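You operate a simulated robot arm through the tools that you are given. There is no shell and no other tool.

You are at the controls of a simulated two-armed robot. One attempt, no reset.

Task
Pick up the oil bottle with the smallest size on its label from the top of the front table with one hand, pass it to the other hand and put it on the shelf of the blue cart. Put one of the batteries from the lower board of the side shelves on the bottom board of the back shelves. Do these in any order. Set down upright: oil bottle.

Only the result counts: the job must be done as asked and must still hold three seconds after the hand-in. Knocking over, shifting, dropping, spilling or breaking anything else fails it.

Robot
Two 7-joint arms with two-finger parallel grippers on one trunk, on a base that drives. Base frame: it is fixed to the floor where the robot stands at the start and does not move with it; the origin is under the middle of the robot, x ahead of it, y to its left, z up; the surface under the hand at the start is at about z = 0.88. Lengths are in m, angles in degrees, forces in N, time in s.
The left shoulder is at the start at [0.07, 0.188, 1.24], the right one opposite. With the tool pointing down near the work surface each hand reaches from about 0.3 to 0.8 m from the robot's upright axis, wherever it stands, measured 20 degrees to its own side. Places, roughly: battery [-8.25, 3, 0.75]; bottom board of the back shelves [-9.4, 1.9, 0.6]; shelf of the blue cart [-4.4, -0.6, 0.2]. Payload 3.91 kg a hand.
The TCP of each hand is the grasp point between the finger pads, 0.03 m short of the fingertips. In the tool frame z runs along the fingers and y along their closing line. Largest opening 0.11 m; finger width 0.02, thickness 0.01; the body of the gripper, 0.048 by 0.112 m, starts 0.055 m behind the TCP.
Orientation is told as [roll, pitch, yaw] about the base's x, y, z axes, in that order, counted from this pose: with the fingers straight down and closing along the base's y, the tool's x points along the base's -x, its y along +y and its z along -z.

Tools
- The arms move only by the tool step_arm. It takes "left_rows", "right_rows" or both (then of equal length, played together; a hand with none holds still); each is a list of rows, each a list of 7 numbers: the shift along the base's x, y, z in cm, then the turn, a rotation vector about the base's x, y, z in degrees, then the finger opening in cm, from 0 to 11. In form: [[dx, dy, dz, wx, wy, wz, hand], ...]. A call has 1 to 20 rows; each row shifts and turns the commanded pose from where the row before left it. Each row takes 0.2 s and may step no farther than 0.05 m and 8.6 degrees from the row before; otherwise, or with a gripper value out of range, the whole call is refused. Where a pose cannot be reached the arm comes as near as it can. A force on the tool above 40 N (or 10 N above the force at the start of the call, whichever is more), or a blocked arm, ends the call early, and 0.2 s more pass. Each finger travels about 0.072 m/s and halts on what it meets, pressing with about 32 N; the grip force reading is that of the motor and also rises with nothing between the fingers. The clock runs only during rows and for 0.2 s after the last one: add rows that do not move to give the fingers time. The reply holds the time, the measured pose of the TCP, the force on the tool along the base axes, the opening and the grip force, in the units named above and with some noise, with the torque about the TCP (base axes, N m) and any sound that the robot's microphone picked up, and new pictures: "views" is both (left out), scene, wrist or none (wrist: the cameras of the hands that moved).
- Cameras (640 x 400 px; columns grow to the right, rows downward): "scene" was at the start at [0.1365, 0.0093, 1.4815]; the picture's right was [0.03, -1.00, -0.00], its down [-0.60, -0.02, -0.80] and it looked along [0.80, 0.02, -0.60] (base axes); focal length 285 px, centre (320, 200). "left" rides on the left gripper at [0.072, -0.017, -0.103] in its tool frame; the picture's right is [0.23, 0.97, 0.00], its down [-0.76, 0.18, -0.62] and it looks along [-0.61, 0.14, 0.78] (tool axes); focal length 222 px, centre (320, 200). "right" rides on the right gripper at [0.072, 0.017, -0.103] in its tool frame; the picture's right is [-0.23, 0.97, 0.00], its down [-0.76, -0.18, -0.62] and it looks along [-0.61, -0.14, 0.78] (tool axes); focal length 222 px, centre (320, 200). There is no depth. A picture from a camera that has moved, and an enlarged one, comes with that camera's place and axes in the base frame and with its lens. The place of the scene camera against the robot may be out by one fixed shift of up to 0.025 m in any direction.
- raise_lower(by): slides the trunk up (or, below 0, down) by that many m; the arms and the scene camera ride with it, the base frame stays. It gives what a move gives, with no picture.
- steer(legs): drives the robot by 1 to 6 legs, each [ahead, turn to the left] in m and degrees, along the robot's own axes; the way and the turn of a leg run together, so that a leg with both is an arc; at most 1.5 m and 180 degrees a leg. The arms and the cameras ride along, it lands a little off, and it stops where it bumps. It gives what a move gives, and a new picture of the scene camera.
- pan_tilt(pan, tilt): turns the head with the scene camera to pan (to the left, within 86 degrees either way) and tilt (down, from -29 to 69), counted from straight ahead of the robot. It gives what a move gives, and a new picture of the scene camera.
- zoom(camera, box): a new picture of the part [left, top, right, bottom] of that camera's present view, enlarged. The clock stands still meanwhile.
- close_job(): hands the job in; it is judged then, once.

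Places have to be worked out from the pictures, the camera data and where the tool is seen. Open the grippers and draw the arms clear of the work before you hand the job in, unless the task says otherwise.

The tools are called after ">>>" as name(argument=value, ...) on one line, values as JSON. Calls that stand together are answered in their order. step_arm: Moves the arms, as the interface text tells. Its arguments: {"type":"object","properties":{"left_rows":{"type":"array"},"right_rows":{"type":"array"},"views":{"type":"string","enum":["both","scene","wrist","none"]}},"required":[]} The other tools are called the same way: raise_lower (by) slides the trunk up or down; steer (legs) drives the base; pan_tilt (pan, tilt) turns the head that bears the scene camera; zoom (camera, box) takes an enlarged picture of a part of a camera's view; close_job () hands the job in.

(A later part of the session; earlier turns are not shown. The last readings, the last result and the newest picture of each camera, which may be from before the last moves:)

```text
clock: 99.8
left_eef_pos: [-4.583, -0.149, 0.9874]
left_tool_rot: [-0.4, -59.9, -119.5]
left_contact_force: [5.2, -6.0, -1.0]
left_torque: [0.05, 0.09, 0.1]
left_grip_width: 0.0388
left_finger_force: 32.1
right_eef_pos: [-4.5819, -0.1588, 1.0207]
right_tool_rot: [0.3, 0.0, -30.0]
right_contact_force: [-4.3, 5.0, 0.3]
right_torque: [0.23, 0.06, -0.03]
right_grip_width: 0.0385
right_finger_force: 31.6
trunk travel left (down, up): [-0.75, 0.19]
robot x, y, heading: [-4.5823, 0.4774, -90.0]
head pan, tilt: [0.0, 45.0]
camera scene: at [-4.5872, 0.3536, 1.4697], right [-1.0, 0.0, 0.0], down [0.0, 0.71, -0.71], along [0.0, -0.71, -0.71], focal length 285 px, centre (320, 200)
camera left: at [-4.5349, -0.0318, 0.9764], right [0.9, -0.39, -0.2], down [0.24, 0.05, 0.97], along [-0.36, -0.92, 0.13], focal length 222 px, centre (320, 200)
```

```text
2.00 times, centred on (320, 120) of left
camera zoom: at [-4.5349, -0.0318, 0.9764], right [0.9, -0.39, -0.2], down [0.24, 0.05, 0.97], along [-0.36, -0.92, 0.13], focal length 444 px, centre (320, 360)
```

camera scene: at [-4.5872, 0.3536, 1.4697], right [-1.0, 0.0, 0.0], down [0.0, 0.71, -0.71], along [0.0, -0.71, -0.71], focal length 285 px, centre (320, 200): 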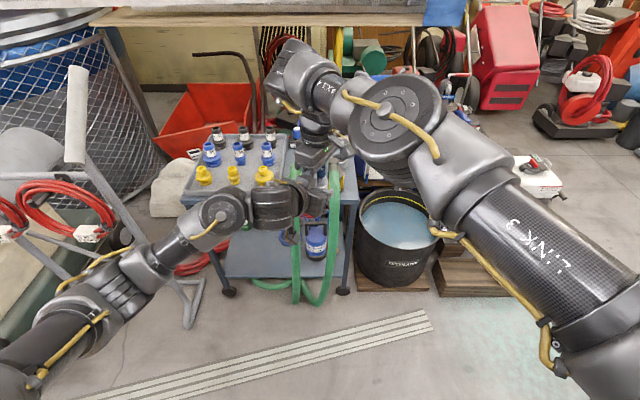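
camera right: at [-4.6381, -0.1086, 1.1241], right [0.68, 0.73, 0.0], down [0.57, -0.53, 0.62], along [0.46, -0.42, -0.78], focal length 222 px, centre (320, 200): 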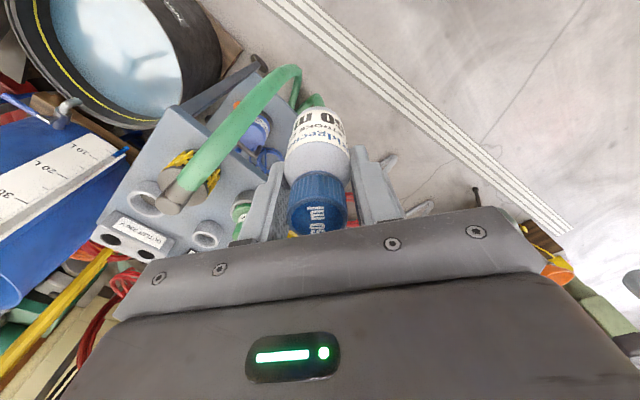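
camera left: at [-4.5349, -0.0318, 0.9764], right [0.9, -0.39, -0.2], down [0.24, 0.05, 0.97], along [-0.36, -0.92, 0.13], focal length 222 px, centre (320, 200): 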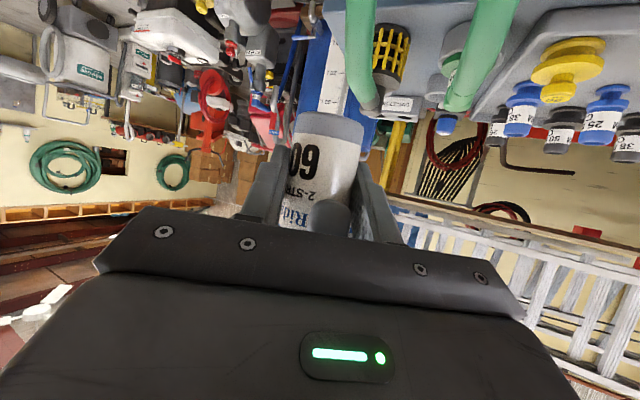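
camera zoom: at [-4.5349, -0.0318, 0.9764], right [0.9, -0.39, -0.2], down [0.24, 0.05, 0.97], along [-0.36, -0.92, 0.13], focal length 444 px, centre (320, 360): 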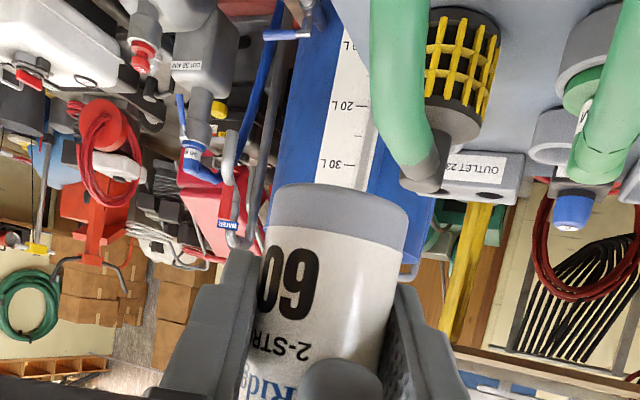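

The left hand now holds at 3.9 cm with 32 N. I'll open the right fingers slightly (to 5.5 cm) and then lift the right hand straight up.

>>> step_arm(right_rows=[[0, 0, 0, 0, 0, 0, 5.2], [0, 0, 0, 0, 0, 0, 5.2], [0, 0, 0, 0, 0, 0, 5.2]], views="wrist")

```text
clock: 100.6
left_eef_pos: [-4.5845, -0.148, 0.9877]
left_tool_rot: [-0.4, -60.0, -119.6]
left_contact_force: [0.0, 12.1, 0.1]
left_torque: [-0.8, -0.03, 0.26]
left_grip_width: 0.0387
left_finger_force: 31.9
right_eef_pos: [-4.5826, -0.1602, 1.0207]
right_tool_rot: [0.0, 0.0, -30.0]
right_contact_force: [1.0, -12.7, -0.9]
right_torque: [0.39, 0.03, -0.24]
right_grip_width: 0.0465
right_finger_force: 0.0
trunk travel left (down, up): [-0.75, 0.19]
robot x, y, heading: [-4.5844, 0.4746, -90.3]
head pan, tilt: [0.0, 45.0]
camera right: at [-4.6374, -0.1092, 1.124], right [0.68, 0.73, 0.0], down [0.57, -0.53, 0.62], along [0.45, -0.43, -0.78], focal length 222 px, centre (320, 200)
```

right: 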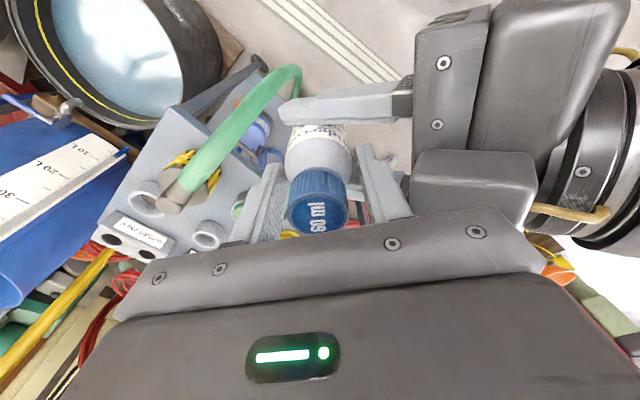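

Opening the right fingers brought the rear one lightly against the left gripper's box (12 N). I'll narrow it slightly to relieve that and shift the right hand 2 mm away before lifting.

>>> step_arm(right_rows=[[0, 0, 0, 0, 0, 0, 4.4], [-0.1, -0.15, 0, 0, 0, 0, 4.4], [0, 0, 0, 0, 0, 0, 4.4]], views="wrist")

>>> zoom(camera="right", box=[220, 80, 540, 260])

```text
clock: 101.4
left_eef_pos: [-4.584, -0.148, 0.9869]
left_tool_rot: [-0.4, -60.1, -119.5]
left_contact_force: [0.1, -0.2, -0.1]
left_torque: [0.01, 0.04, 0.0]
left_grip_width: 0.0385
left_finger_force: 32.3
right_eef_pos: [-4.5835, -0.1622, 1.0206]
right_tool_rot: [0.1, 0.1, -30.0]
right_contact_force: [0.2, -0.4, 0.4]
right_torque: [0.01, 0.02, -0.03]
right_grip_width: 0.0438
right_finger_force: 0.0
trunk travel left (down, up): [-0.75, 0.19]
robot x, y, heading: [-4.5855, 0.4808, -90.1]
head pan, tilt: [0.0, 45.0]
camera right: at [-4.6379, -0.1111, 1.1232], right [0.68, 0.73, 0.0], down [0.57, -0.53, 0.62], along [0.46, -0.42, -0.78], focal length 222 px, centre (320, 200)
```

right: 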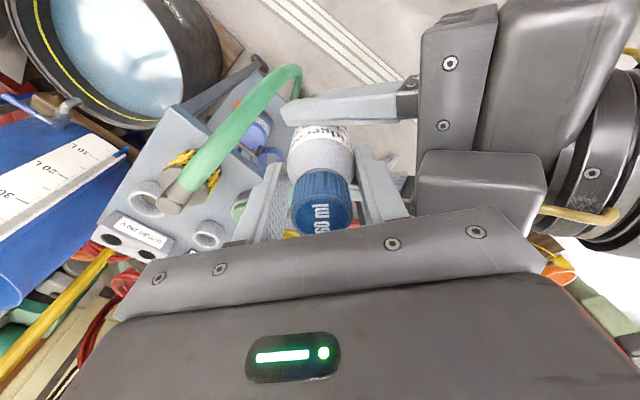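

```text
2.00 times, centred on (380, 170) of right
camera zoom: at [-4.6379, -0.1111, 1.1232], right [0.68, 0.73, 0.0], down [0.57, -0.53, 0.62], along [0.46, -0.42, -0.78], focal length 444 px, centre (200, 260)
```

zoom: 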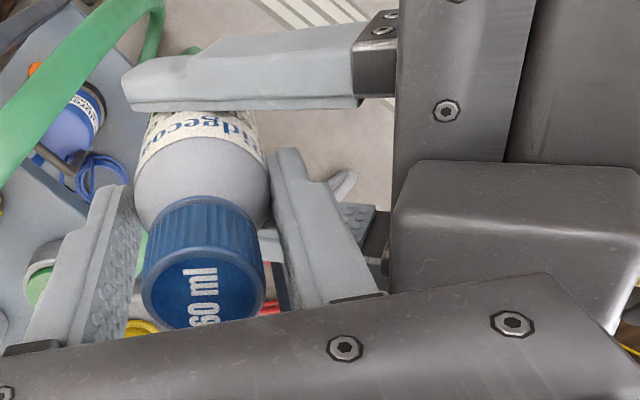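

Forces are now zero and the left hand alone holds the bottle. I'll lift the right hand straight up.

>>> step_arm(right_rows=[[0, 0, 1.5, 0, 0, 0, 4.4], [0, 0, 2, 0, 0, 0, 4.4], [0, 0, 2.5, 0, 0, 0, 4.4], [0, 0, 3, 0, 0, 0, 5], [0, 0, 3, 0, 0, 0, 6], [0, 0, 0, 0, 0, 0, 6]], views="both")

>>> zoom(camera="right", box=[220, 40, 540, 220])

```text
clock: 102.8
left_eef_pos: [-4.5834, -0.1484, 0.9875]
left_tool_rot: [-0.4, -60.0, -119.5]
left_contact_force: [-0.6, -0.7, -0.5]
left_torque: [0.0, 0.02, -0.02]
left_grip_width: 0.0388
left_finger_force: 32.0
right_eef_pos: [-4.5833, -0.1629, 1.1387]
right_tool_rot: [0.0, -0.1, -29.8]
right_contact_force: [0.4, -0.1, -1.5]
right_torque: [0.01, -0.04, 0.0]
right_grip_width: 0.0599
right_finger_force: 0.0
trunk travel left (down, up): [-0.75, 0.19]
robot x, y, heading: [-4.5894, 0.4785, -90.4]
head pan, tilt: [0.0, 45.0]
camera scene: at [-4.5873, 0.353, 1.4696], right [-1.0, 0.0, 0.0], down [0.0, 0.71, -0.71], along [0.0, -0.71, -0.71], focal length 285 px, centre (320, 200)
camera right: at [-4.6381, -0.1124, 1.2415], right [0.68, 0.73, 0.0], down [0.57, -0.53, 0.62], along [0.46, -0.43, -0.78], focal length 222 px, centre (320, 200)
```

scene: 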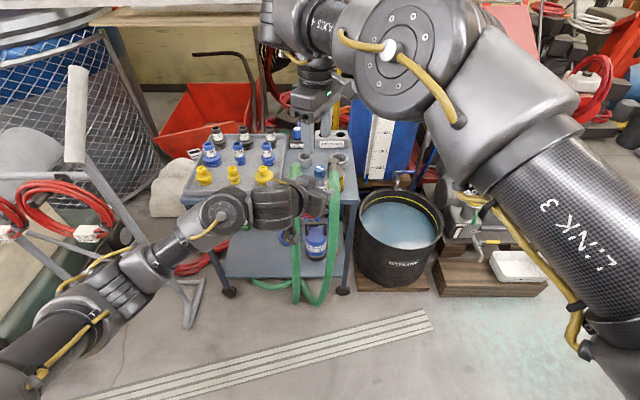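
right: 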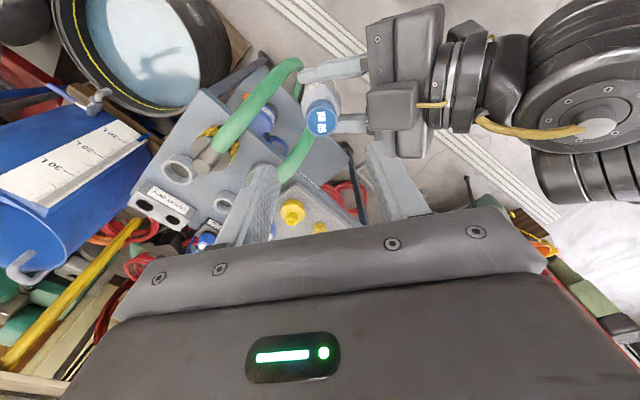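

```text
2.00 times, centred on (380, 130) of right
camera zoom: at [-4.6381, -0.1124, 1.2415], right [0.68, 0.73, 0.0], down [0.57, -0.53, 0.62], along [0.46, -0.43, -0.78], focal length 444 px, centre (200, 340)
```

zoom: 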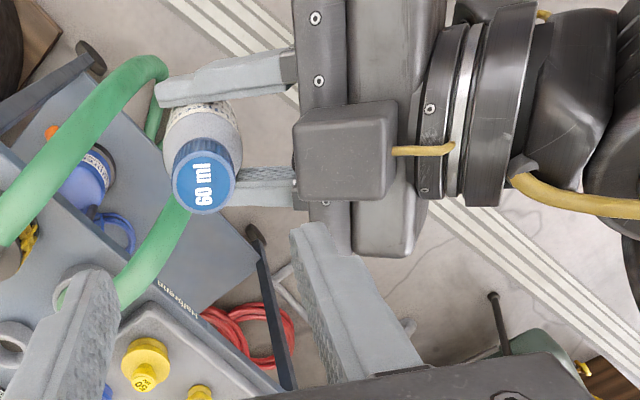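

The handover is complete: the bottle is in the left hand, upright. I'll move the right hand away to its own side and close its fingers somewhat.

>>> step_arm(right_rows=[[-3.75, 1.2, 0.5, 0, 0, 0, 6], [-3.75, 1.2, 0.5, 0, 0, -7.5, 6], [-3.75, 1.2, 0, 0, 0, -7.5, 6], [-3.75, 1.2, 0, 0, 0, -7.5, 6], [-3.75, 1.2, 0, 0, 0, -7.5, 6], [-3.75, 1.2, 0, 0, 0, -7.5, 5], [-3.75, 1.2, 0, 0, 0, -7.5, 4], [-3.75, 1.2, 0, 0, 0, -7.5, 4], [-3, 0, 0, 0, 0, -7.5, 4], [0, 0, 0, 0, 0, 0, 4]], views="scene")

>>> step_arm(left_rows=[[3, 0.5, 0, 0, 0, 7.5, 2], [3, 0.5, 0, 0, 0, 7.5, 2], [3, 0.5, 0, 0, 0, 7.5, 2], [3, 0.5, 0, 0, 0, 7.5, 2], [3.5, 0, 0, 0, 0, 0, 2], [3.5, 0, 0, 0, 0, 0, 2], [3.5, 0, 0, 0, 0, 0, 2], [3.5, 0, 0, 0, 0, 0, 2], [3, 0, 0, 0, 0, 0, 2], [0, 0, 0, 0, 0, 0, 2]], views="both")

```text
clock: 105.0
left_eef_pos: [-4.5835, -0.1479, 0.9878]
left_tool_rot: [-0.5, -60.0, -119.5]
left_contact_force: [0.5, 0.5, 1.1]
left_torque: [0.01, 0.01, 0.01]
left_grip_width: 0.0384
left_finger_force: 32.0
right_eef_pos: [-4.9116, -0.0668, 1.1501]
right_tool_rot: [-0.1, 0.1, -90.0]
right_contact_force: [-0.3, -0.2, -0.2]
right_torque: [0.0, -0.01, 0.01]
right_grip_width: 0.04
right_finger_force: 0.0
trunk travel left (down, up): [-0.75, 0.19]
robot x, y, heading: [-4.5873, 0.476, -90.1]
head pan, tilt: [0.0, 45.0]
camera scene: at [-4.5867, 0.3534, 1.4697], right [-1.0, 0.0, 0.0], down [0.0, 0.71, -0.71], along [0.0, -0.71, -0.71], focal length 285 px, centre (320, 200)
```

scene: 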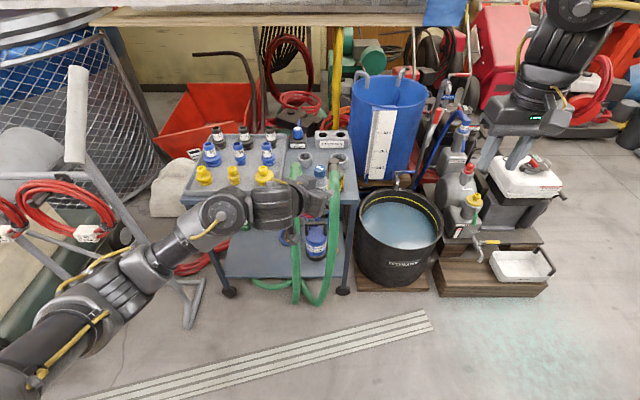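

```text
clock: 107.2
left_eef_pos: [-4.2926, -0.13, 0.9861]
left_tool_rot: [-0.3, -60.1, -89.6]
left_contact_force: [0.0, -0.2, 0.1]
left_torque: [0.02, -0.02, 0.02]
left_grip_width: 0.0388
left_finger_force: 31.8
right_eef_pos: [-4.9107, -0.0671, 1.1499]
right_tool_rot: [0.0, 0.0, -89.9]
right_contact_force: [0.2, 0.3, -0.2]
right_torque: [0.02, 0.02, -0.05]
right_grip_width: 0.0401
right_finger_force: 0.1
trunk travel left (down, up): [-0.75, 0.19]
robot x, y, heading: [-4.5891, 0.4762, -90.5]
head pan, tilt: [0.0, 45.0]
camera scene: at [-4.5868, 0.354, 1.4697], right [-1.0, 0.0, 0.0], down [0.0, 0.71, -0.71], along [0.0, -0.71, -0.71], focal length 285 px, centre (320, 200)
camera left: at [-4.3088, -0.0041, 0.9742], right [0.97, 0.11, -0.2], down [0.18, 0.16, 0.97], along [0.14, -0.98, 0.14], focal length 222 px, centre (320, 200)
```

scene: 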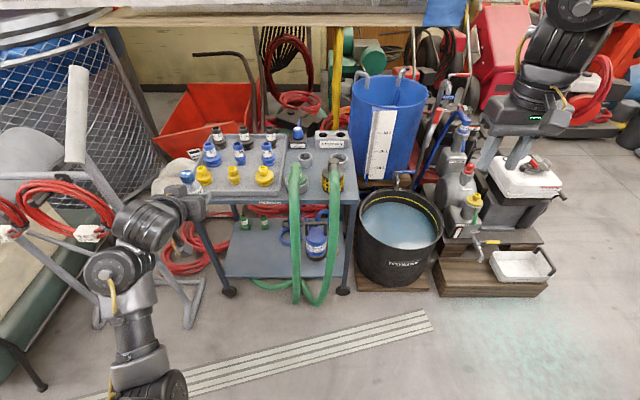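
left: 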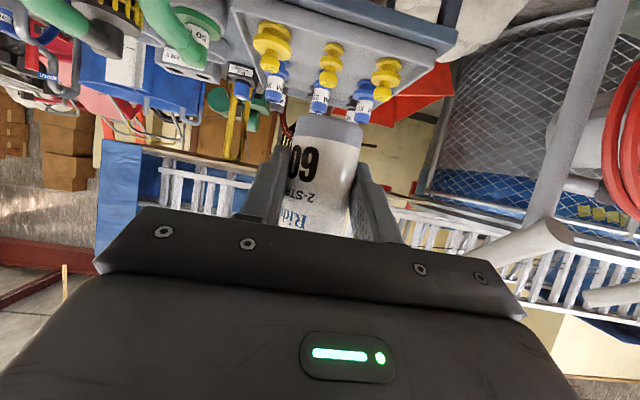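

The left hand holds the bottle at x ≈ -4.293, directly ahead of the free part of the shelf. I'll pull both hands back a little, then drive forward 0.2 m.

>>> step_arm(left_rows=[[0, 2.5, 0, 0, 0, 0, 2], [0, 2.5, 0, 0, 0, 0, 2], [0, 2.5, 0, 0, 0, 0, 2], [0, 0, 0, 0, 0, 0, 2]], right_rows=[[-2, 2.5, 0, 0, 0, 0, 4], [-2, 2.5, 0, 0, 0, 0, 4], [0, 2, 0, 0, 0, 0, 4], [0, 0, 0, 0, 0, 0, 4]], views="scene")

>>> steer(legs=[[0.2, 0]])

```text
clock: 108.0
left_eef_pos: [-4.2328, -0.0776, 0.9931]
left_tool_rot: [14.3, -60.5, -98.2]
left_contact_force: [0.5, 0.7, -1.1]
left_torque: [-0.02, 0.02, -0.03]
left_grip_width: 0.0385
left_finger_force: 32.3
left hand out of reach, approached as far as the arm can: row 2, 3
right_eef_pos: [-4.9496, -0.0002, 1.1514]
right_tool_rot: [-0.1, 0.0, -89.7]
right_contact_force: [0.0, 0.5, -0.2]
right_torque: [-0.02, -0.02, 0.01]
right_grip_width: 0.0401
right_finger_force: 0.1
trunk travel left (down, up): [-0.75, 0.19]
robot x, y, heading: [-4.5867, 0.4781, -90.0]
head pan, tilt: [0.0, 45.0]
stopped in row 4 (left hand): the arm was blocked; the commanded pose is now the measured one
camera scene: at [-4.5851, 0.3547, 1.4698], right [-1.0, 0.0, 0.0], down [0.0, 0.71, -0.71], along [0.0, -0.71, -0.71], focal length 285 px, centre (320, 200)
```

scene: 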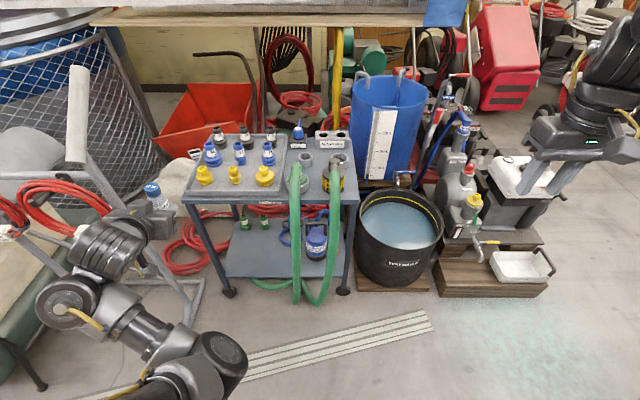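

```text
clock: 109.6
left_eef_pos: [-4.2364, -0.2775, 0.9937]
left_tool_rot: [14.5, -60.6, -98.5]
left_contact_force: [-0.8, 0.4, -0.9]
left_torque: [0.02, 0.01, -0.04]
left_grip_width: 0.0388
left_finger_force: 32.4
right_eef_pos: [-4.9539, -0.199, 1.1514]
right_tool_rot: [0.1, -0.1, -90.0]
right_contact_force: [0.4, -0.2, -0.4]
right_torque: [0.02, 0.01, 0.02]
right_grip_width: 0.0399
right_finger_force: 0.1
trunk travel left (down, up): [-0.75, 0.19]
robot x, y, heading: [-4.5899, 0.2829, -90.4]
head pan, tilt: [0.0, 45.0]
camera scene: at [-4.5882, 0.1555, 1.4698], right [-1.0, 0.01, 0.0], down [0.0, 0.71, -0.71], along [0.0, -0.71, -0.71], focal length 285 px, centre (320, 200)
```

scene: 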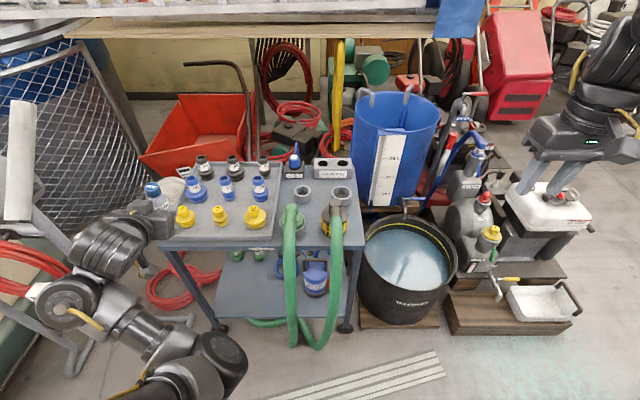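

Pulling back pushed the left arm to its inner limit and tilted the bottle by about 7°. I'll back up 0.1 m, then extend the left hand forward again while restoring its orientation.

>>> steer(legs=[[-0.1, 0]])

>>> step_arm(left_rows=[[-1.8, -2, 0, 0.15, 2.3, -1.4, 2], [-1.9, -2, 0, 0.15, 2.3, -1.4, 2], [-1.9, -2, -0.2, 0.2, 2.4, -1.4, 2], [0, -1, 0, 0, 0, 0, 2], [0, 0, 0, 0, 0, 0, 2]], views="both")

```text
clock: 110.7
left_eef_pos: [-4.2359, -0.1751, 0.9933]
left_tool_rot: [14.6, -60.5, -98.6]
left_contact_force: [0.2, 0.9, -1.3]
left_torque: [0.0, 0.0, 0.0]
left_grip_width: 0.0388
left_finger_force: 32.6
right_eef_pos: [-4.953, -0.097, 1.1501]
right_tool_rot: [0.0, 0.1, -90.1]
right_contact_force: [0.7, 0.5, -0.3]
right_torque: [-0.01, -0.01, 0.0]
right_grip_width: 0.04
right_finger_force: 0.1
trunk travel left (down, up): [-0.75, 0.19]
robot x, y, heading: [-4.5895, 0.3807, -90.2]
head pan, tilt: [0.0, 45.0]
camera scene: at [-4.5879, 0.2571, 1.4697], right [-1.0, 0.01, 0.0], down [0.0, 0.71, -0.71], along [0.0, -0.71, -0.71], focal length 285 px, centre (320, 200)
```

scene: 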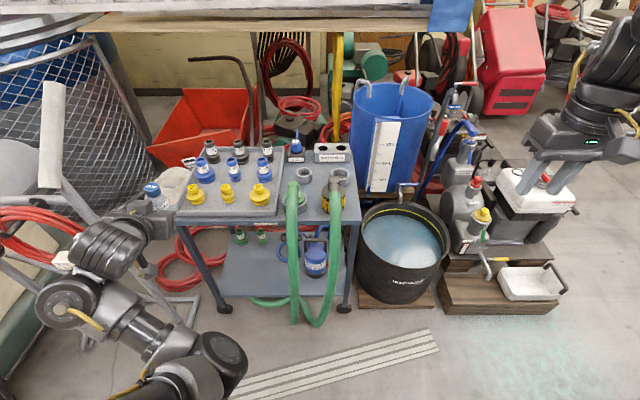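

```text
clock: 111.9
left_eef_pos: [-4.2914, -0.2461, 0.9915]
left_tool_rot: [0.3, -60.4, -90.4]
left_contact_force: [0.4, 0.3, -0.5]
left_torque: [0.02, 0.02, 0.02]
left_grip_width: 0.0389
left_finger_force: 31.7
right_eef_pos: [-4.9529, -0.096, 1.1502]
right_tool_rot: [0.0, 0.0, -90.0]
right_contact_force: [0.7, -0.1, -0.2]
right_torque: [0.02, -0.03, 0.01]
right_grip_width: 0.04
right_finger_force: 0.1
trunk travel left (down, up): [-0.75, 0.19]
robot x, y, heading: [-4.5856, 0.3794, -90.4]
head pan, tilt: [0.0, 45.0]
camera scene: at [-4.5882, 0.2569, 1.4697], right [-1.0, 0.01, 0.0], down [0.0, 0.71, -0.71], along [0.0, -0.71, -0.71], focal length 285 px, centre (320, 200)
camera left: at [-4.3075, -0.1209, 0.9792], right [0.97, 0.11, -0.2], down [0.18, 0.17, 0.97], along [0.14, -0.98, 0.14], focal length 222 px, centre (320, 200)
```

scene: 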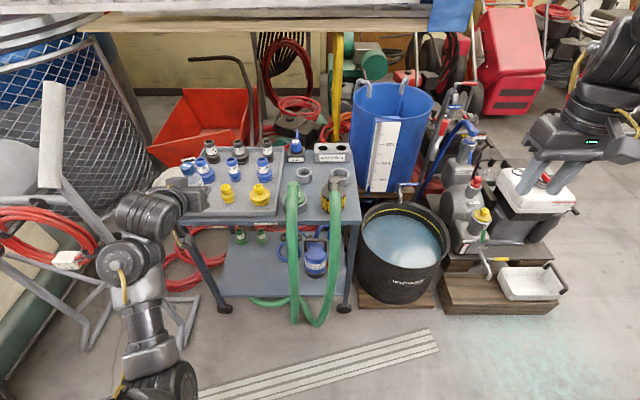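
left: 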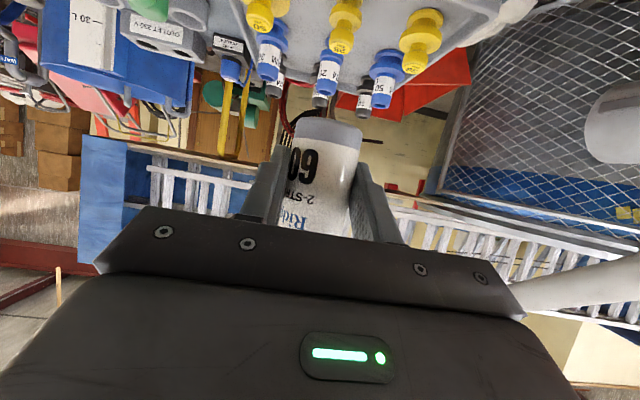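

The pose is restored and the bottle is upright again, about 0.1 m in front of the cart's edge. I'll lower the trunk in stages and watch.

>>> raise_lower(by=-0.3)

>>> pan_tilt(pan=10, tilt=40)

```text
clock: 114.9
left_eef_pos: [-4.2916, -0.2464, 0.6911]
left_tool_rot: [0.3, -60.5, -90.5]
left_contact_force: [0.1, -0.5, -0.4]
left_torque: [-0.01, 0.0, 0.02]
left_grip_width: 0.0391
left_finger_force: 31.8
right_eef_pos: [-4.9524, -0.0968, 0.8505]
right_tool_rot: [0.0, 0.0, -90.0]
right_contact_force: [0.9, 0.5, -1.0]
right_torque: [0.0, -0.01, 0.02]
right_grip_width: 0.04
right_finger_force: 0.1
trunk travel left (down, up): [-0.45, 0.49]
robot x, y, heading: [-4.5858, 0.3801, -90.4]
head pan, tilt: [0.0, 45.0]
```

```text
clock: 115.7
left_eef_pos: [-4.2907, -0.2461, 0.6913]
left_tool_rot: [0.3, -60.4, -90.4]
left_contact_force: [-0.2, -0.3, -1.8]
left_torque: [0.02, -0.04, 0.0]
left_grip_width: 0.0388
left_finger_force: 32.2
right_eef_pos: [-4.9524, -0.097, 0.85]
right_tool_rot: [-0.1, 0.0, -90.0]
right_contact_force: [0.7, -1.0, -0.1]
right_torque: [0.02, 0.03, 0.0]
right_grip_width: 0.0401
right_finger_force: 0.0
trunk travel left (down, up): [-0.45, 0.49]
robot x, y, heading: [-4.5851, 0.3816, -90.4]
head pan, tilt: [10.0, 40.0]
camera scene: at [-4.5732, 0.254, 1.1769], right [-0.99, -0.17, 0.0], down [-0.11, 0.63, -0.77], along [0.13, -0.75, -0.64], focal length 285 px, centre (320, 200)
```

scene: 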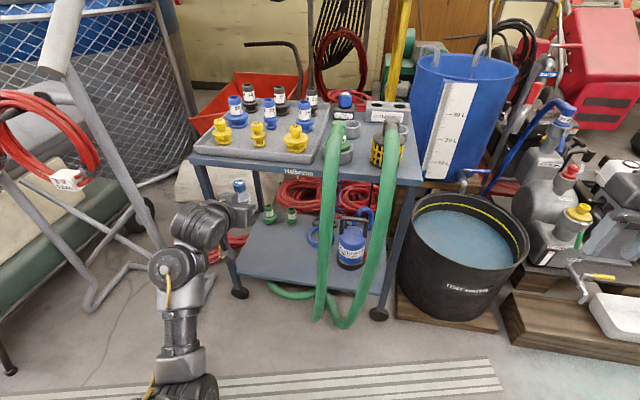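

Lowered 0.3 m with no contact. I'll zoom to measure the shelf opening from here.

>>> zoom(camera="scene", box=[150, 140, 430, 330])

```text
2.11 times, centred on (290, 235) of scene
camera zoom: at [-4.5732, 0.254, 1.1769], right [-0.99, -0.17, 0.0], down [-0.11, 0.63, -0.77], along [0.13, -0.75, -0.64], focal length 600 px, centre (383, 126)
```

zoom: 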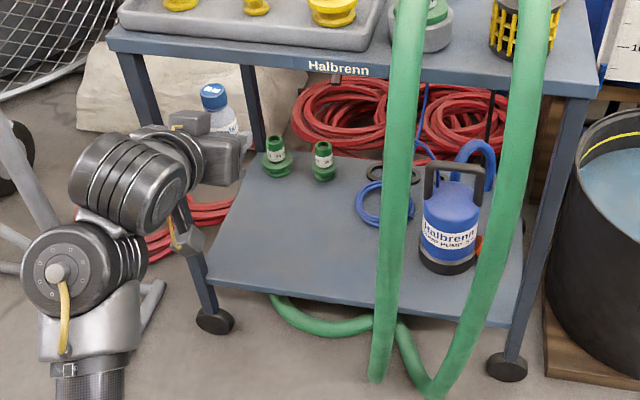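

The shelf front edge is at y ≈ -0.385, with green bottles at y ≈ -0.69 and the hose at x ≈ -4.48. The target bottle position is (-4.29, -0.465). I'll continue lowering.

>>> raise_lower(by=-0.2)

>>> raise_lower(by=-0.17)

>>> pan_tilt(pan=15, tilt=35)

```text
clock: 117.8
left_eef_pos: [-4.2908, -0.2463, 0.4914]
left_tool_rot: [0.3, -60.5, -90.4]
left_contact_force: [-0.7, -0.5, -1.0]
left_torque: [0.04, 0.02, 0.0]
left_grip_width: 0.0386
left_finger_force: 32.4
right_eef_pos: [-4.953, -0.0968, 0.65]
right_tool_rot: [0.0, 0.0, -89.9]
right_contact_force: [-0.7, -1.0, 0.2]
right_torque: [-0.01, 0.05, -0.01]
right_grip_width: 0.0399
right_finger_force: 0.1
trunk travel left (down, up): [-0.25, 0.69]
robot x, y, heading: [-4.587, 0.3793, -90.0]
head pan, tilt: [10.0, 40.0]
```

```text
clock: 119.8
left_eef_pos: [-4.2888, -0.2471, 0.326]
left_tool_rot: [0.9, -61.0, -90.8]
left_contact_force: [-0.7, -0.1, -1.0]
left_torque: [-0.04, 0.07, 0.0]
left_grip_width: 0.039
left_finger_force: 31.5
right_eef_pos: [-4.9527, -0.0973, 0.4799]
right_tool_rot: [0.0, 0.0, -90.1]
right_contact_force: [-0.1, 0.0, 0.0]
right_torque: [-0.02, 0.02, 0.03]
right_grip_width: 0.0401
right_finger_force: 0.0
trunk travel left (down, up): [-0.08, 0.86]
robot x, y, heading: [-4.5909, 0.3818, -90.3]
head pan, tilt: [10.0, 40.0]
```

```text
clock: 120.4
left_eef_pos: [-4.2887, -0.248, 0.326]
left_tool_rot: [0.8, -60.8, -90.6]
left_contact_force: [0.3, 0.5, -0.6]
left_torque: [0.01, 0.01, -0.02]
left_grip_width: 0.0388
left_finger_force: 32.3
right_eef_pos: [-4.953, -0.0976, 0.4793]
right_tool_rot: [0.0, 0.0, -90.0]
right_contact_force: [-1.6, -0.5, -0.1]
right_torque: [0.03, -0.01, 0.04]
right_grip_width: 0.04
right_finger_force: 0.1
trunk travel left (down, up): [-0.08, 0.86]
robot x, y, heading: [-4.5851, 0.3832, -90.0]
head pan, tilt: [15.0, 35.0]
camera scene: at [-4.5652, 0.2526, 0.8143], right [-0.97, -0.25, 0.0], down [-0.15, 0.56, -0.82], along [0.21, -0.79, -0.57], focal length 285 px, centre (320, 200)
```

scene: 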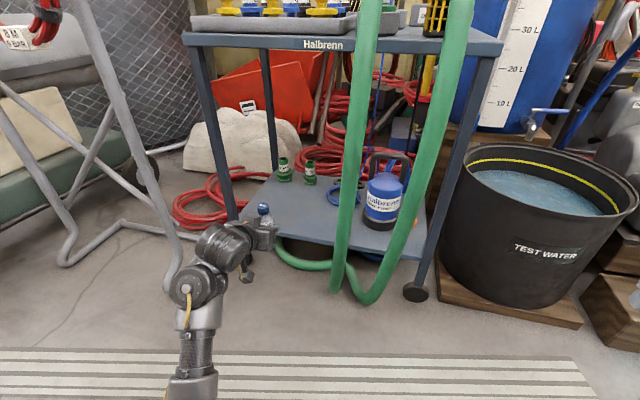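

The left hand rode up about 5 mm on the last stage, so the elbow may be near something. Extending forward should relieve it. I'll move the bottle into the shelf opening slowly and check.

>>> step_arm(left_rows=[[0, -2, 0, 0, 0, 0, 2], [0, -2, 0, 0, 0, 0, 2], [0, -2, 0, 0, 0, 0, 2], [0, -2, 0, 0, 0, 0, 2], [0, 0, 0, 0, 0, 0, 2]], views="both")

```text
clock: 121.6
left_eef_pos: [-4.2917, -0.3251, 0.3207]
left_tool_rot: [0.3, -60.6, -90.2]
left_contact_force: [0.5, -0.3, -1.4]
left_torque: [-0.01, -0.01, 0.01]
left_grip_width: 0.0387
left_finger_force: 31.6
right_eef_pos: [-4.953, -0.0978, 0.4793]
right_tool_rot: [-0.1, 0.1, -90.0]
right_contact_force: [0.3, -0.4, 0.6]
right_torque: [-0.02, -0.04, 0.01]
right_grip_width: 0.0399
right_finger_force: 0.1
trunk travel left (down, up): [-0.08, 0.86]
robot x, y, heading: [-4.5848, 0.3794, -90.4]
head pan, tilt: [15.0, 35.0]
camera scene: at [-4.5651, 0.2527, 0.8145], right [-0.97, -0.25, 0.0], down [-0.15, 0.56, -0.82], along [0.21, -0.79, -0.57], focal length 285 px, centre (320, 200)
camera left: at [-4.3068, -0.2011, 0.3085], right [0.97, 0.11, -0.2], down [0.18, 0.17, 0.97], along [0.14, -0.98, 0.14], focal length 222 px, centre (320, 200)
```

scene: 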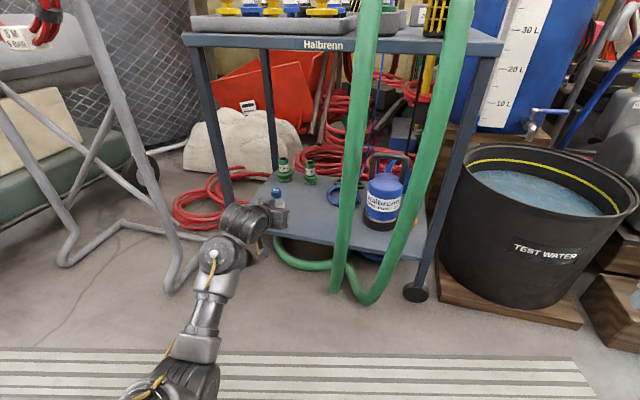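
left: 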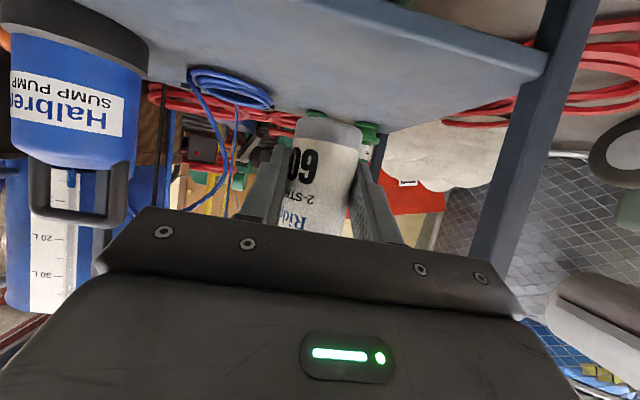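

The arm is following exactly again, and the wrist view shows a clear shelf. I'll advance another 13 cm over the shelf.

>>> step_arm(left_rows=[[0, -2, 0, 0, 0, 0, 2], [0, -2, 0, 0, 0, 0, 2], [0, -2, 0, 0, 0, 0, 2], [0, -2, 0, 0, 0, 0, 2], [0, -2, 0, 0, 0, 0, 2], [0, -2, 0, 0, 0, 0, 2], [0, -1.1, 0, 0, 0, 0, 2], [0, 0, 0, 0, 0, 0, 2]], views="both")

>>> zoom(camera="scene", box=[180, 140, 400, 280])

```text
clock: 123.4
left_eef_pos: [-4.2919, -0.4565, 0.3208]
left_tool_rot: [0.3, -60.5, -90.4]
left_contact_force: [-0.1, 0.9, -1.7]
left_torque: [0.0, 0.01, 0.01]
left_grip_width: 0.0386
left_finger_force: 31.7
right_eef_pos: [-4.9525, -0.0978, 0.4804]
right_tool_rot: [0.0, 0.0, -90.1]
right_contact_force: [0.5, -0.1, -0.1]
right_torque: [0.0, 0.04, -0.01]
right_grip_width: 0.04
right_finger_force: 0.1
trunk travel left (down, up): [-0.08, 0.86]
robot x, y, heading: [-4.5862, 0.3827, -90.3]
head pan, tilt: [15.0, 35.0]
camera scene: at [-4.5651, 0.2527, 0.8145], right [-0.97, -0.25, 0.0], down [-0.15, 0.56, -0.82], along [0.21, -0.79, -0.57], focal length 285 px, centre (320, 200)
camera left: at [-4.3069, -0.3314, 0.3087], right [0.97, 0.11, -0.2], down [0.18, 0.17, 0.97], along [0.14, -0.98, 0.14], focal length 222 px, centre (320, 200)
```

scene: 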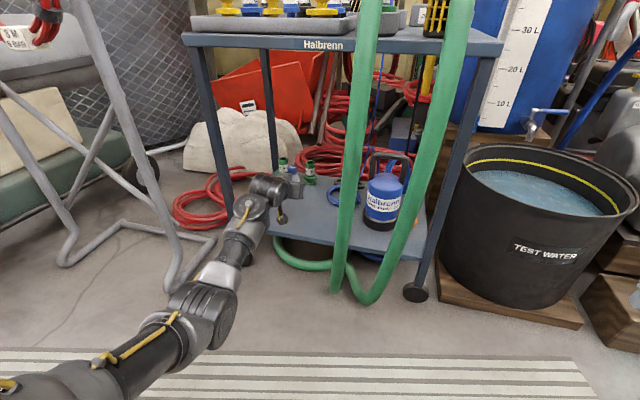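
left: 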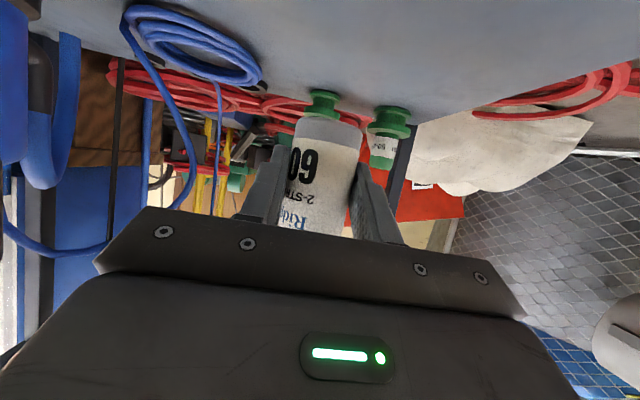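

```text
2.86 times, centred on (290, 210) of scene
camera zoom: at [-4.5651, 0.2527, 0.8145], right [-0.97, -0.25, 0.0], down [-0.15, 0.56, -0.82], along [0.21, -0.79, -0.57], focal length 814 px, centre (406, 171)
```

zoom: 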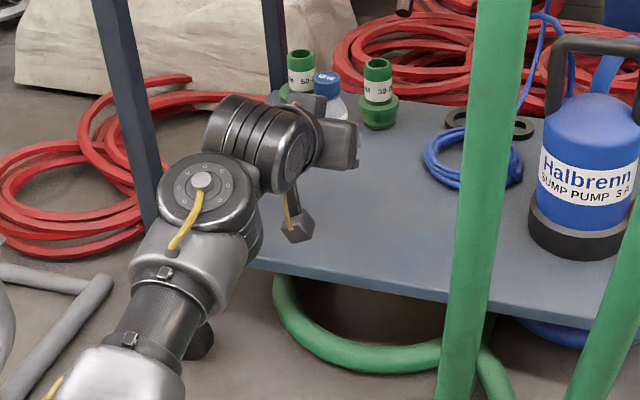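

The bottle is above the free spot. I'll pull back 1.5 cm to keep the under-mounted camera in front of the shelf edge, then lower 6 cm.

>>> step_arm(left_rows=[[0, 1.5, 0, 0, 0, 0, 2], [0, 0, -2, 0, 0, 0, 2], [0, 0, -2, 0, 0, 0, 2], [0, 0, -2, 0, 0, 0, 2], [0, 0, 0, 0, 0, 0, 2]], views="both")

>>> zoom(camera="scene", box=[220, 150, 340, 250])

```text
clock: 124.6
left_eef_pos: [-4.2908, -0.4426, 0.26]
left_tool_rot: [0.3, -60.6, -90.3]
left_contact_force: [-0.3, 0.3, -0.8]
left_torque: [0.0, 0.0, -0.01]
left_grip_width: 0.039
left_finger_force: 32.5
right_eef_pos: [-4.9532, -0.0979, 0.4805]
right_tool_rot: [0.0, 0.0, -90.0]
right_contact_force: [0.3, -0.2, -0.6]
right_torque: [-0.04, -0.03, -0.01]
right_grip_width: 0.04
right_finger_force: 0.1
trunk travel left (down, up): [-0.08, 0.86]
robot x, y, heading: [-4.5884, 0.385, -90.2]
head pan, tilt: [15.0, 35.0]
camera scene: at [-4.5651, 0.2526, 0.8145], right [-0.97, -0.25, 0.0], down [-0.15, 0.56, -0.82], along [0.21, -0.79, -0.57], focal length 285 px, centre (320, 200)
camera left: at [-4.3074, -0.3171, 0.2484], right [0.97, 0.11, -0.2], down [0.18, 0.17, 0.97], along [0.14, -0.98, 0.14], focal length 222 px, centre (320, 200)
```

scene: 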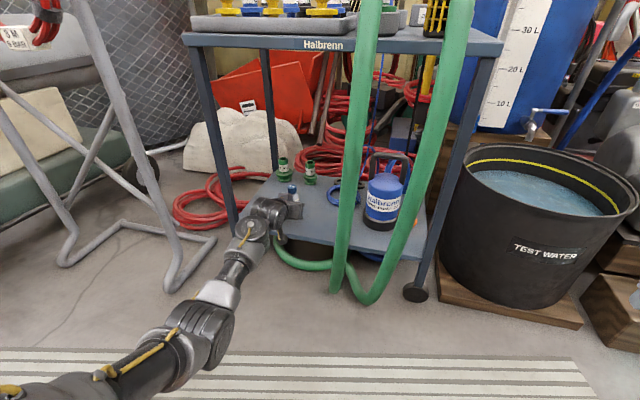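
left: 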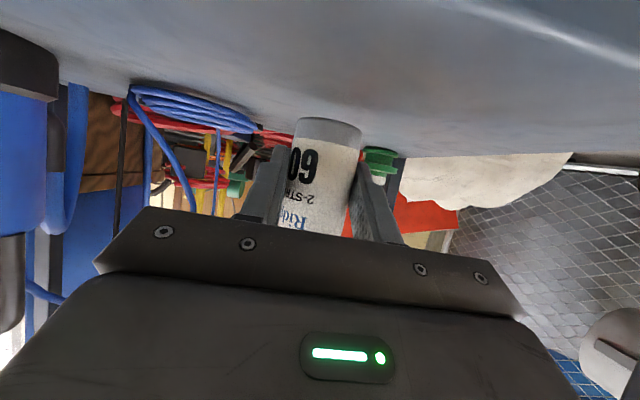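

```text
4.00 times, centred on (280, 200) of scene
camera zoom: at [-4.5651, 0.2526, 0.8145], right [-0.97, -0.25, 0.0], down [-0.15, 0.56, -0.82], along [0.21, -0.79, -0.57], focal length 1139 px, centre (480, 200)
```

zoom: 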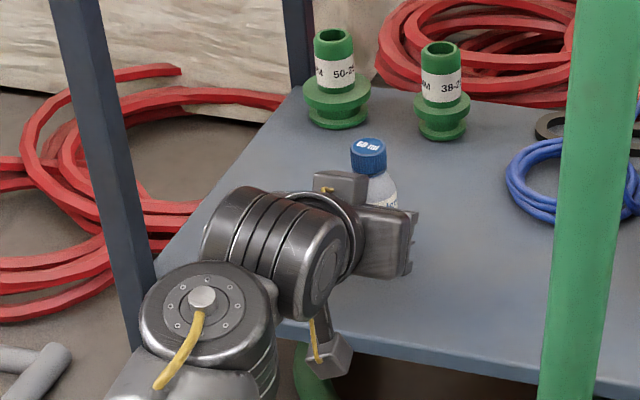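

The camera box stays just in front of the shelf edge (y ≈ -0.378). I'll lower in small steps, checking the force.

>>> step_arm(left_rows=[[0, 0, -0.8, 0, 0, 0, 2], [0, 0, -0.5, 0, 0, 0, 2], [0, 0, 0, 0, 0, 0, 2]], views="wrist")

>>> step_arm(left_rows=[[0, 0, -0.4, 0, 0, 0, 2], [0, 0, 0, 0, 0, 0, 2]], views="wrist")

```text
clock: 125.4
left_eef_pos: [-4.2923, -0.4409, 0.2488]
left_tool_rot: [0.4, -60.6, -90.5]
left_contact_force: [-0.5, 0.1, -1.0]
left_torque: [-0.01, 0.05, -0.01]
left_grip_width: 0.0387
left_finger_force: 32.3
right_eef_pos: [-4.9529, -0.0984, 0.4807]
right_tool_rot: [0.1, 0.0, -90.0]
right_contact_force: [0.2, -0.4, -0.1]
right_torque: [-0.02, 0.0, 0.0]
right_grip_width: 0.0397
right_finger_force: 0.0
trunk travel left (down, up): [-0.08, 0.86]
robot x, y, heading: [-4.5876, 0.3799, -90.6]
head pan, tilt: [15.0, 35.0]
camera left: at [-4.3079, -0.3169, 0.2363], right [0.97, 0.11, -0.2], down [0.18, 0.17, 0.97], along [0.14, -0.98, 0.14], focal length 222 px, centre (320, 200)
```

left: 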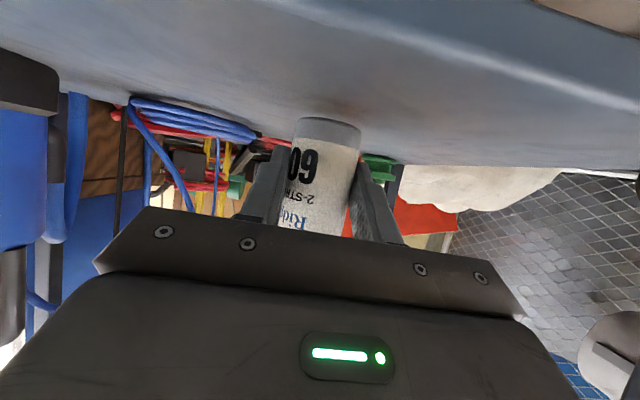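

```text
clock: 126.0
left_eef_pos: [-4.2923, -0.4426, 0.2437]
left_tool_rot: [0.4, -60.5, -90.3]
left_contact_force: [0.6, -0.4, -1.3]
left_torque: [0.03, -0.01, 0.0]
left_grip_width: 0.0388
left_finger_force: 31.5
right_eef_pos: [-4.9524, -0.0969, 0.4802]
right_tool_rot: [-0.1, -0.1, -90.0]
right_contact_force: [-0.2, 0.1, -0.5]
right_torque: [0.0, 0.02, 0.01]
right_grip_width: 0.0401
right_finger_force: 0.0
trunk travel left (down, up): [-0.08, 0.86]
robot x, y, heading: [-4.5856, 0.3819, -90.2]
head pan, tilt: [15.0, 35.0]
camera left: at [-4.3076, -0.3169, 0.2319], right [0.97, 0.11, -0.2], down [0.18, 0.17, 0.97], along [0.14, -0.98, 0.14], focal length 222 px, centre (320, 200)
```

left: 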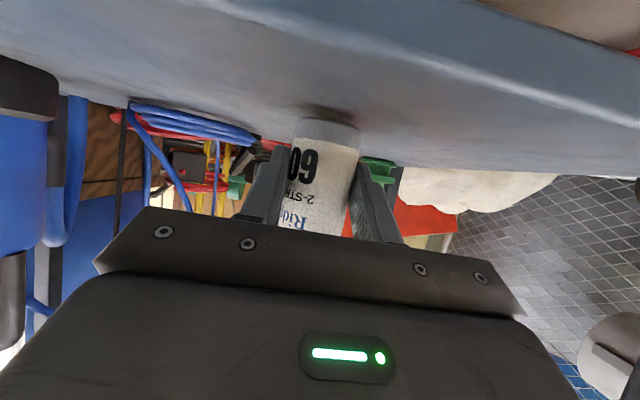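

A contact shadow appears right at the bottle's base, so it is close to the surface. I'll continue in 2–3 mm steps.

>>> step_arm(left_rows=[[0, 0, -0.3, 0, 0, 0, 2], [0, 0, 0, 0, 0, 0, 2]], views="wrist")

>>> zoom(camera="left", box=[260, 80, 400, 180])

```text
clock: 126.6
left_eef_pos: [-4.291, -0.4425, 0.2409]
left_tool_rot: [0.3, -60.4, -90.5]
left_contact_force: [0.3, 0.3, -1.1]
left_torque: [-0.02, -0.02, 0.01]
left_grip_width: 0.0387
left_finger_force: 31.9
right_eef_pos: [-4.9524, -0.0959, 0.4798]
right_tool_rot: [0.0, -0.1, -90.0]
right_contact_force: [-0.4, 0.2, 0.1]
right_torque: [-0.01, 0.0, 0.01]
right_grip_width: 0.0399
right_finger_force: 0.1
trunk travel left (down, up): [-0.08, 0.86]
robot x, y, heading: [-4.5847, 0.3822, -90.5]
head pan, tilt: [15.0, 35.0]
camera left: at [-4.3072, -0.3171, 0.2286], right [0.97, 0.11, -0.2], down [0.18, 0.17, 0.97], along [0.14, -0.98, 0.14], focal length 222 px, centre (320, 200)
```

left: 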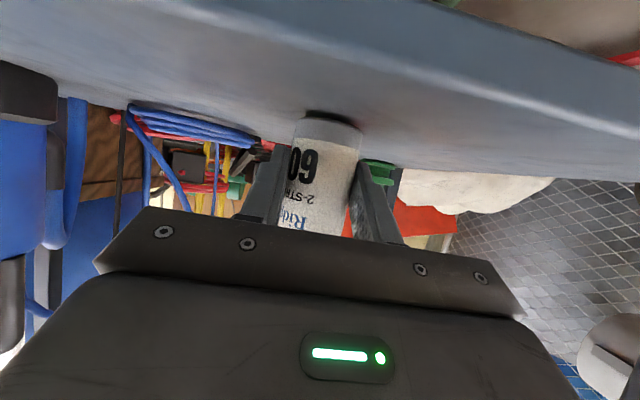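

```text
4.00 times, centred on (330, 130) of left
camera zoom: at [-4.3072, -0.3171, 0.2286], right [0.97, 0.11, -0.2], down [0.18, 0.17, 0.97], along [0.14, -0.98, 0.14], focal length 888 px, centre (280, 480)
```

zoom: 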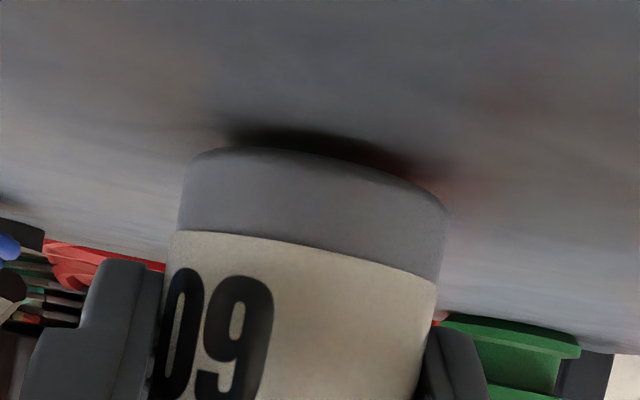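

The gap looks like only 2–3 mm. I'll keep lowering in 2 mm steps until I feel contact.

>>> step_arm(left_rows=[[0, 0, -0.2, 0, 0, 0, 2], [0, 0, 0, 0, 0, 0, 2]], views="none")

>>> step_arm(left_rows=[[0, 0, -0.15, 0, 0, 0, 2], [0, 0, 0, 0, 0, 0, 2]], views="wrist")

>>> zoom(camera="left", box=[260, 80, 400, 180])

```text
clock: 127.2
left_eef_pos: [-4.2915, -0.4427, 0.2404]
left_tool_rot: [0.2, -60.5, -90.3]
left_contact_force: [-0.1, 0.1, -0.4]
left_torque: [-0.01, 0.0, -0.02]
left_grip_width: 0.0386
left_finger_force: 32.6
right_eef_pos: [-4.952, -0.0971, 0.4797]
right_tool_rot: [0.0, 0.0, -90.0]
right_contact_force: [-0.6, -0.3, 0.6]
right_torque: [0.0, -0.01, 0.0]
right_grip_width: 0.04
right_finger_force: 0.0
trunk travel left (down, up): [-0.08, 0.86]
robot x, y, heading: [-4.5875, 0.3767, -90.2]
head pan, tilt: [15.0, 35.0]
```

```text
clock: 127.8
left_eef_pos: [-4.2912, -0.4426, 0.2379]
left_tool_rot: [0.3, -60.7, -90.4]
left_contact_force: [0.5, -0.7, 0.5]
left_torque: [0.02, -0.01, -0.03]
left_grip_width: 0.0389
left_finger_force: 32.1
right_eef_pos: [-4.9538, -0.0969, 0.4803]
right_tool_rot: [0.0, 0.1, -90.0]
right_contact_force: [-0.1, 0.5, 0.4]
right_torque: [0.02, 0.02, -0.02]
right_grip_width: 0.0401
right_finger_force: 0.0
trunk travel left (down, up): [-0.08, 0.86]
robot x, y, heading: [-4.5909, 0.3818, -90.3]
head pan, tilt: [15.0, 35.0]
camera left: at [-4.3068, -0.3171, 0.2259], right [0.97, 0.11, -0.2], down [0.18, 0.17, 0.97], along [0.14, -0.98, 0.14], focal length 222 px, centre (320, 200)
```

left: 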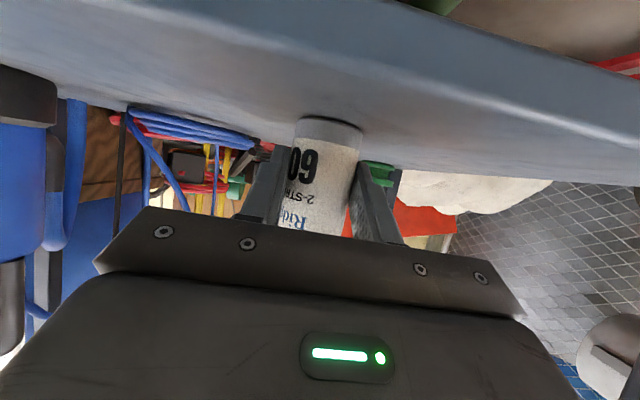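

```text
4.00 times, centred on (330, 130) of left
camera zoom: at [-4.3068, -0.3171, 0.2259], right [0.97, 0.11, -0.2], down [0.18, 0.17, 0.97], along [0.14, -0.98, 0.14], focal length 888 px, centre (280, 480)
```

zoom: 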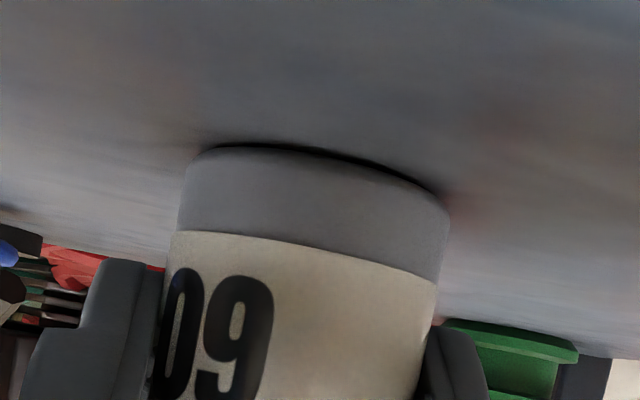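

The base now nearly touches, and the z force is rising. One more millimetre should seat it.

>>> step_arm(left_rows=[[0, 0, -0.1, 0, 0, 0, 2], [0, 0, 0, 0, 0, 0, 2]], views="none")

>>> step_arm(left_rows=[[0, 0, -0.1, 0, 0, 0, 2], [0, 0, 0, 0, 0, 0, 2]], views="wrist")

>>> zoom(camera="left", box=[260, 80, 400, 180])

```text
clock: 128.4
left_eef_pos: [-4.2906, -0.4417, 0.2385]
left_tool_rot: [0.3, -60.6, -90.4]
left_contact_force: [-0.6, 1.9, 6.0]
left_torque: [0.13, 0.03, -0.01]
left_grip_width: 0.0389
left_finger_force: 32.7
right_eef_pos: [-4.9522, -0.0971, 0.481]
right_tool_rot: [0.0, -0.1, -89.9]
right_contact_force: [0.0, 0.1, -0.3]
right_torque: [0.0, 0.03, 0.0]
right_grip_width: 0.0399
right_finger_force: 0.0
trunk travel left (down, up): [-0.08, 0.86]
robot x, y, heading: [-4.5855, 0.3811, -90.2]
head pan, tilt: [15.0, 35.0]
```

```text
clock: 129.0
left_eef_pos: [-4.2911, -0.442, 0.2388]
left_tool_rot: [0.4, -60.7, -90.6]
left_contact_force: [0.0, 2.9, 10.4]
left_torque: [0.18, 0.05, -0.01]
left_grip_width: 0.0388
left_finger_force: 32.3
right_eef_pos: [-4.9528, -0.0963, 0.4814]
right_tool_rot: [-0.1, -0.1, -90.0]
right_contact_force: [0.4, 0.1, 0.5]
right_torque: [-0.04, -0.01, -0.02]
right_grip_width: 0.0402
right_finger_force: 0.0
trunk travel left (down, up): [-0.08, 0.86]
robot x, y, heading: [-4.5852, 0.3859, -90.5]
head pan, tilt: [15.0, 35.0]
camera left: at [-4.3068, -0.3174, 0.2254], right [0.97, 0.11, -0.2], down [0.17, 0.17, 0.97], along [0.14, -0.98, 0.15], focal length 222 px, centre (320, 200)
```

left: 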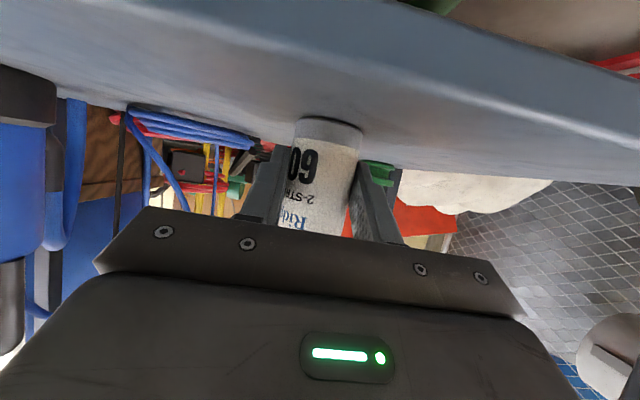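

```text
4.00 times, centred on (330, 130) of left
camera zoom: at [-4.3068, -0.3174, 0.2254], right [0.97, 0.11, -0.2], down [0.17, 0.17, 0.97], along [0.14, -0.98, 0.15], focal length 888 px, centre (280, 480)
```

zoom: 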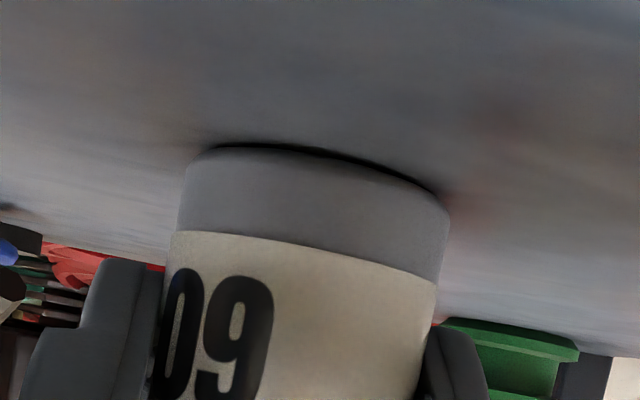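

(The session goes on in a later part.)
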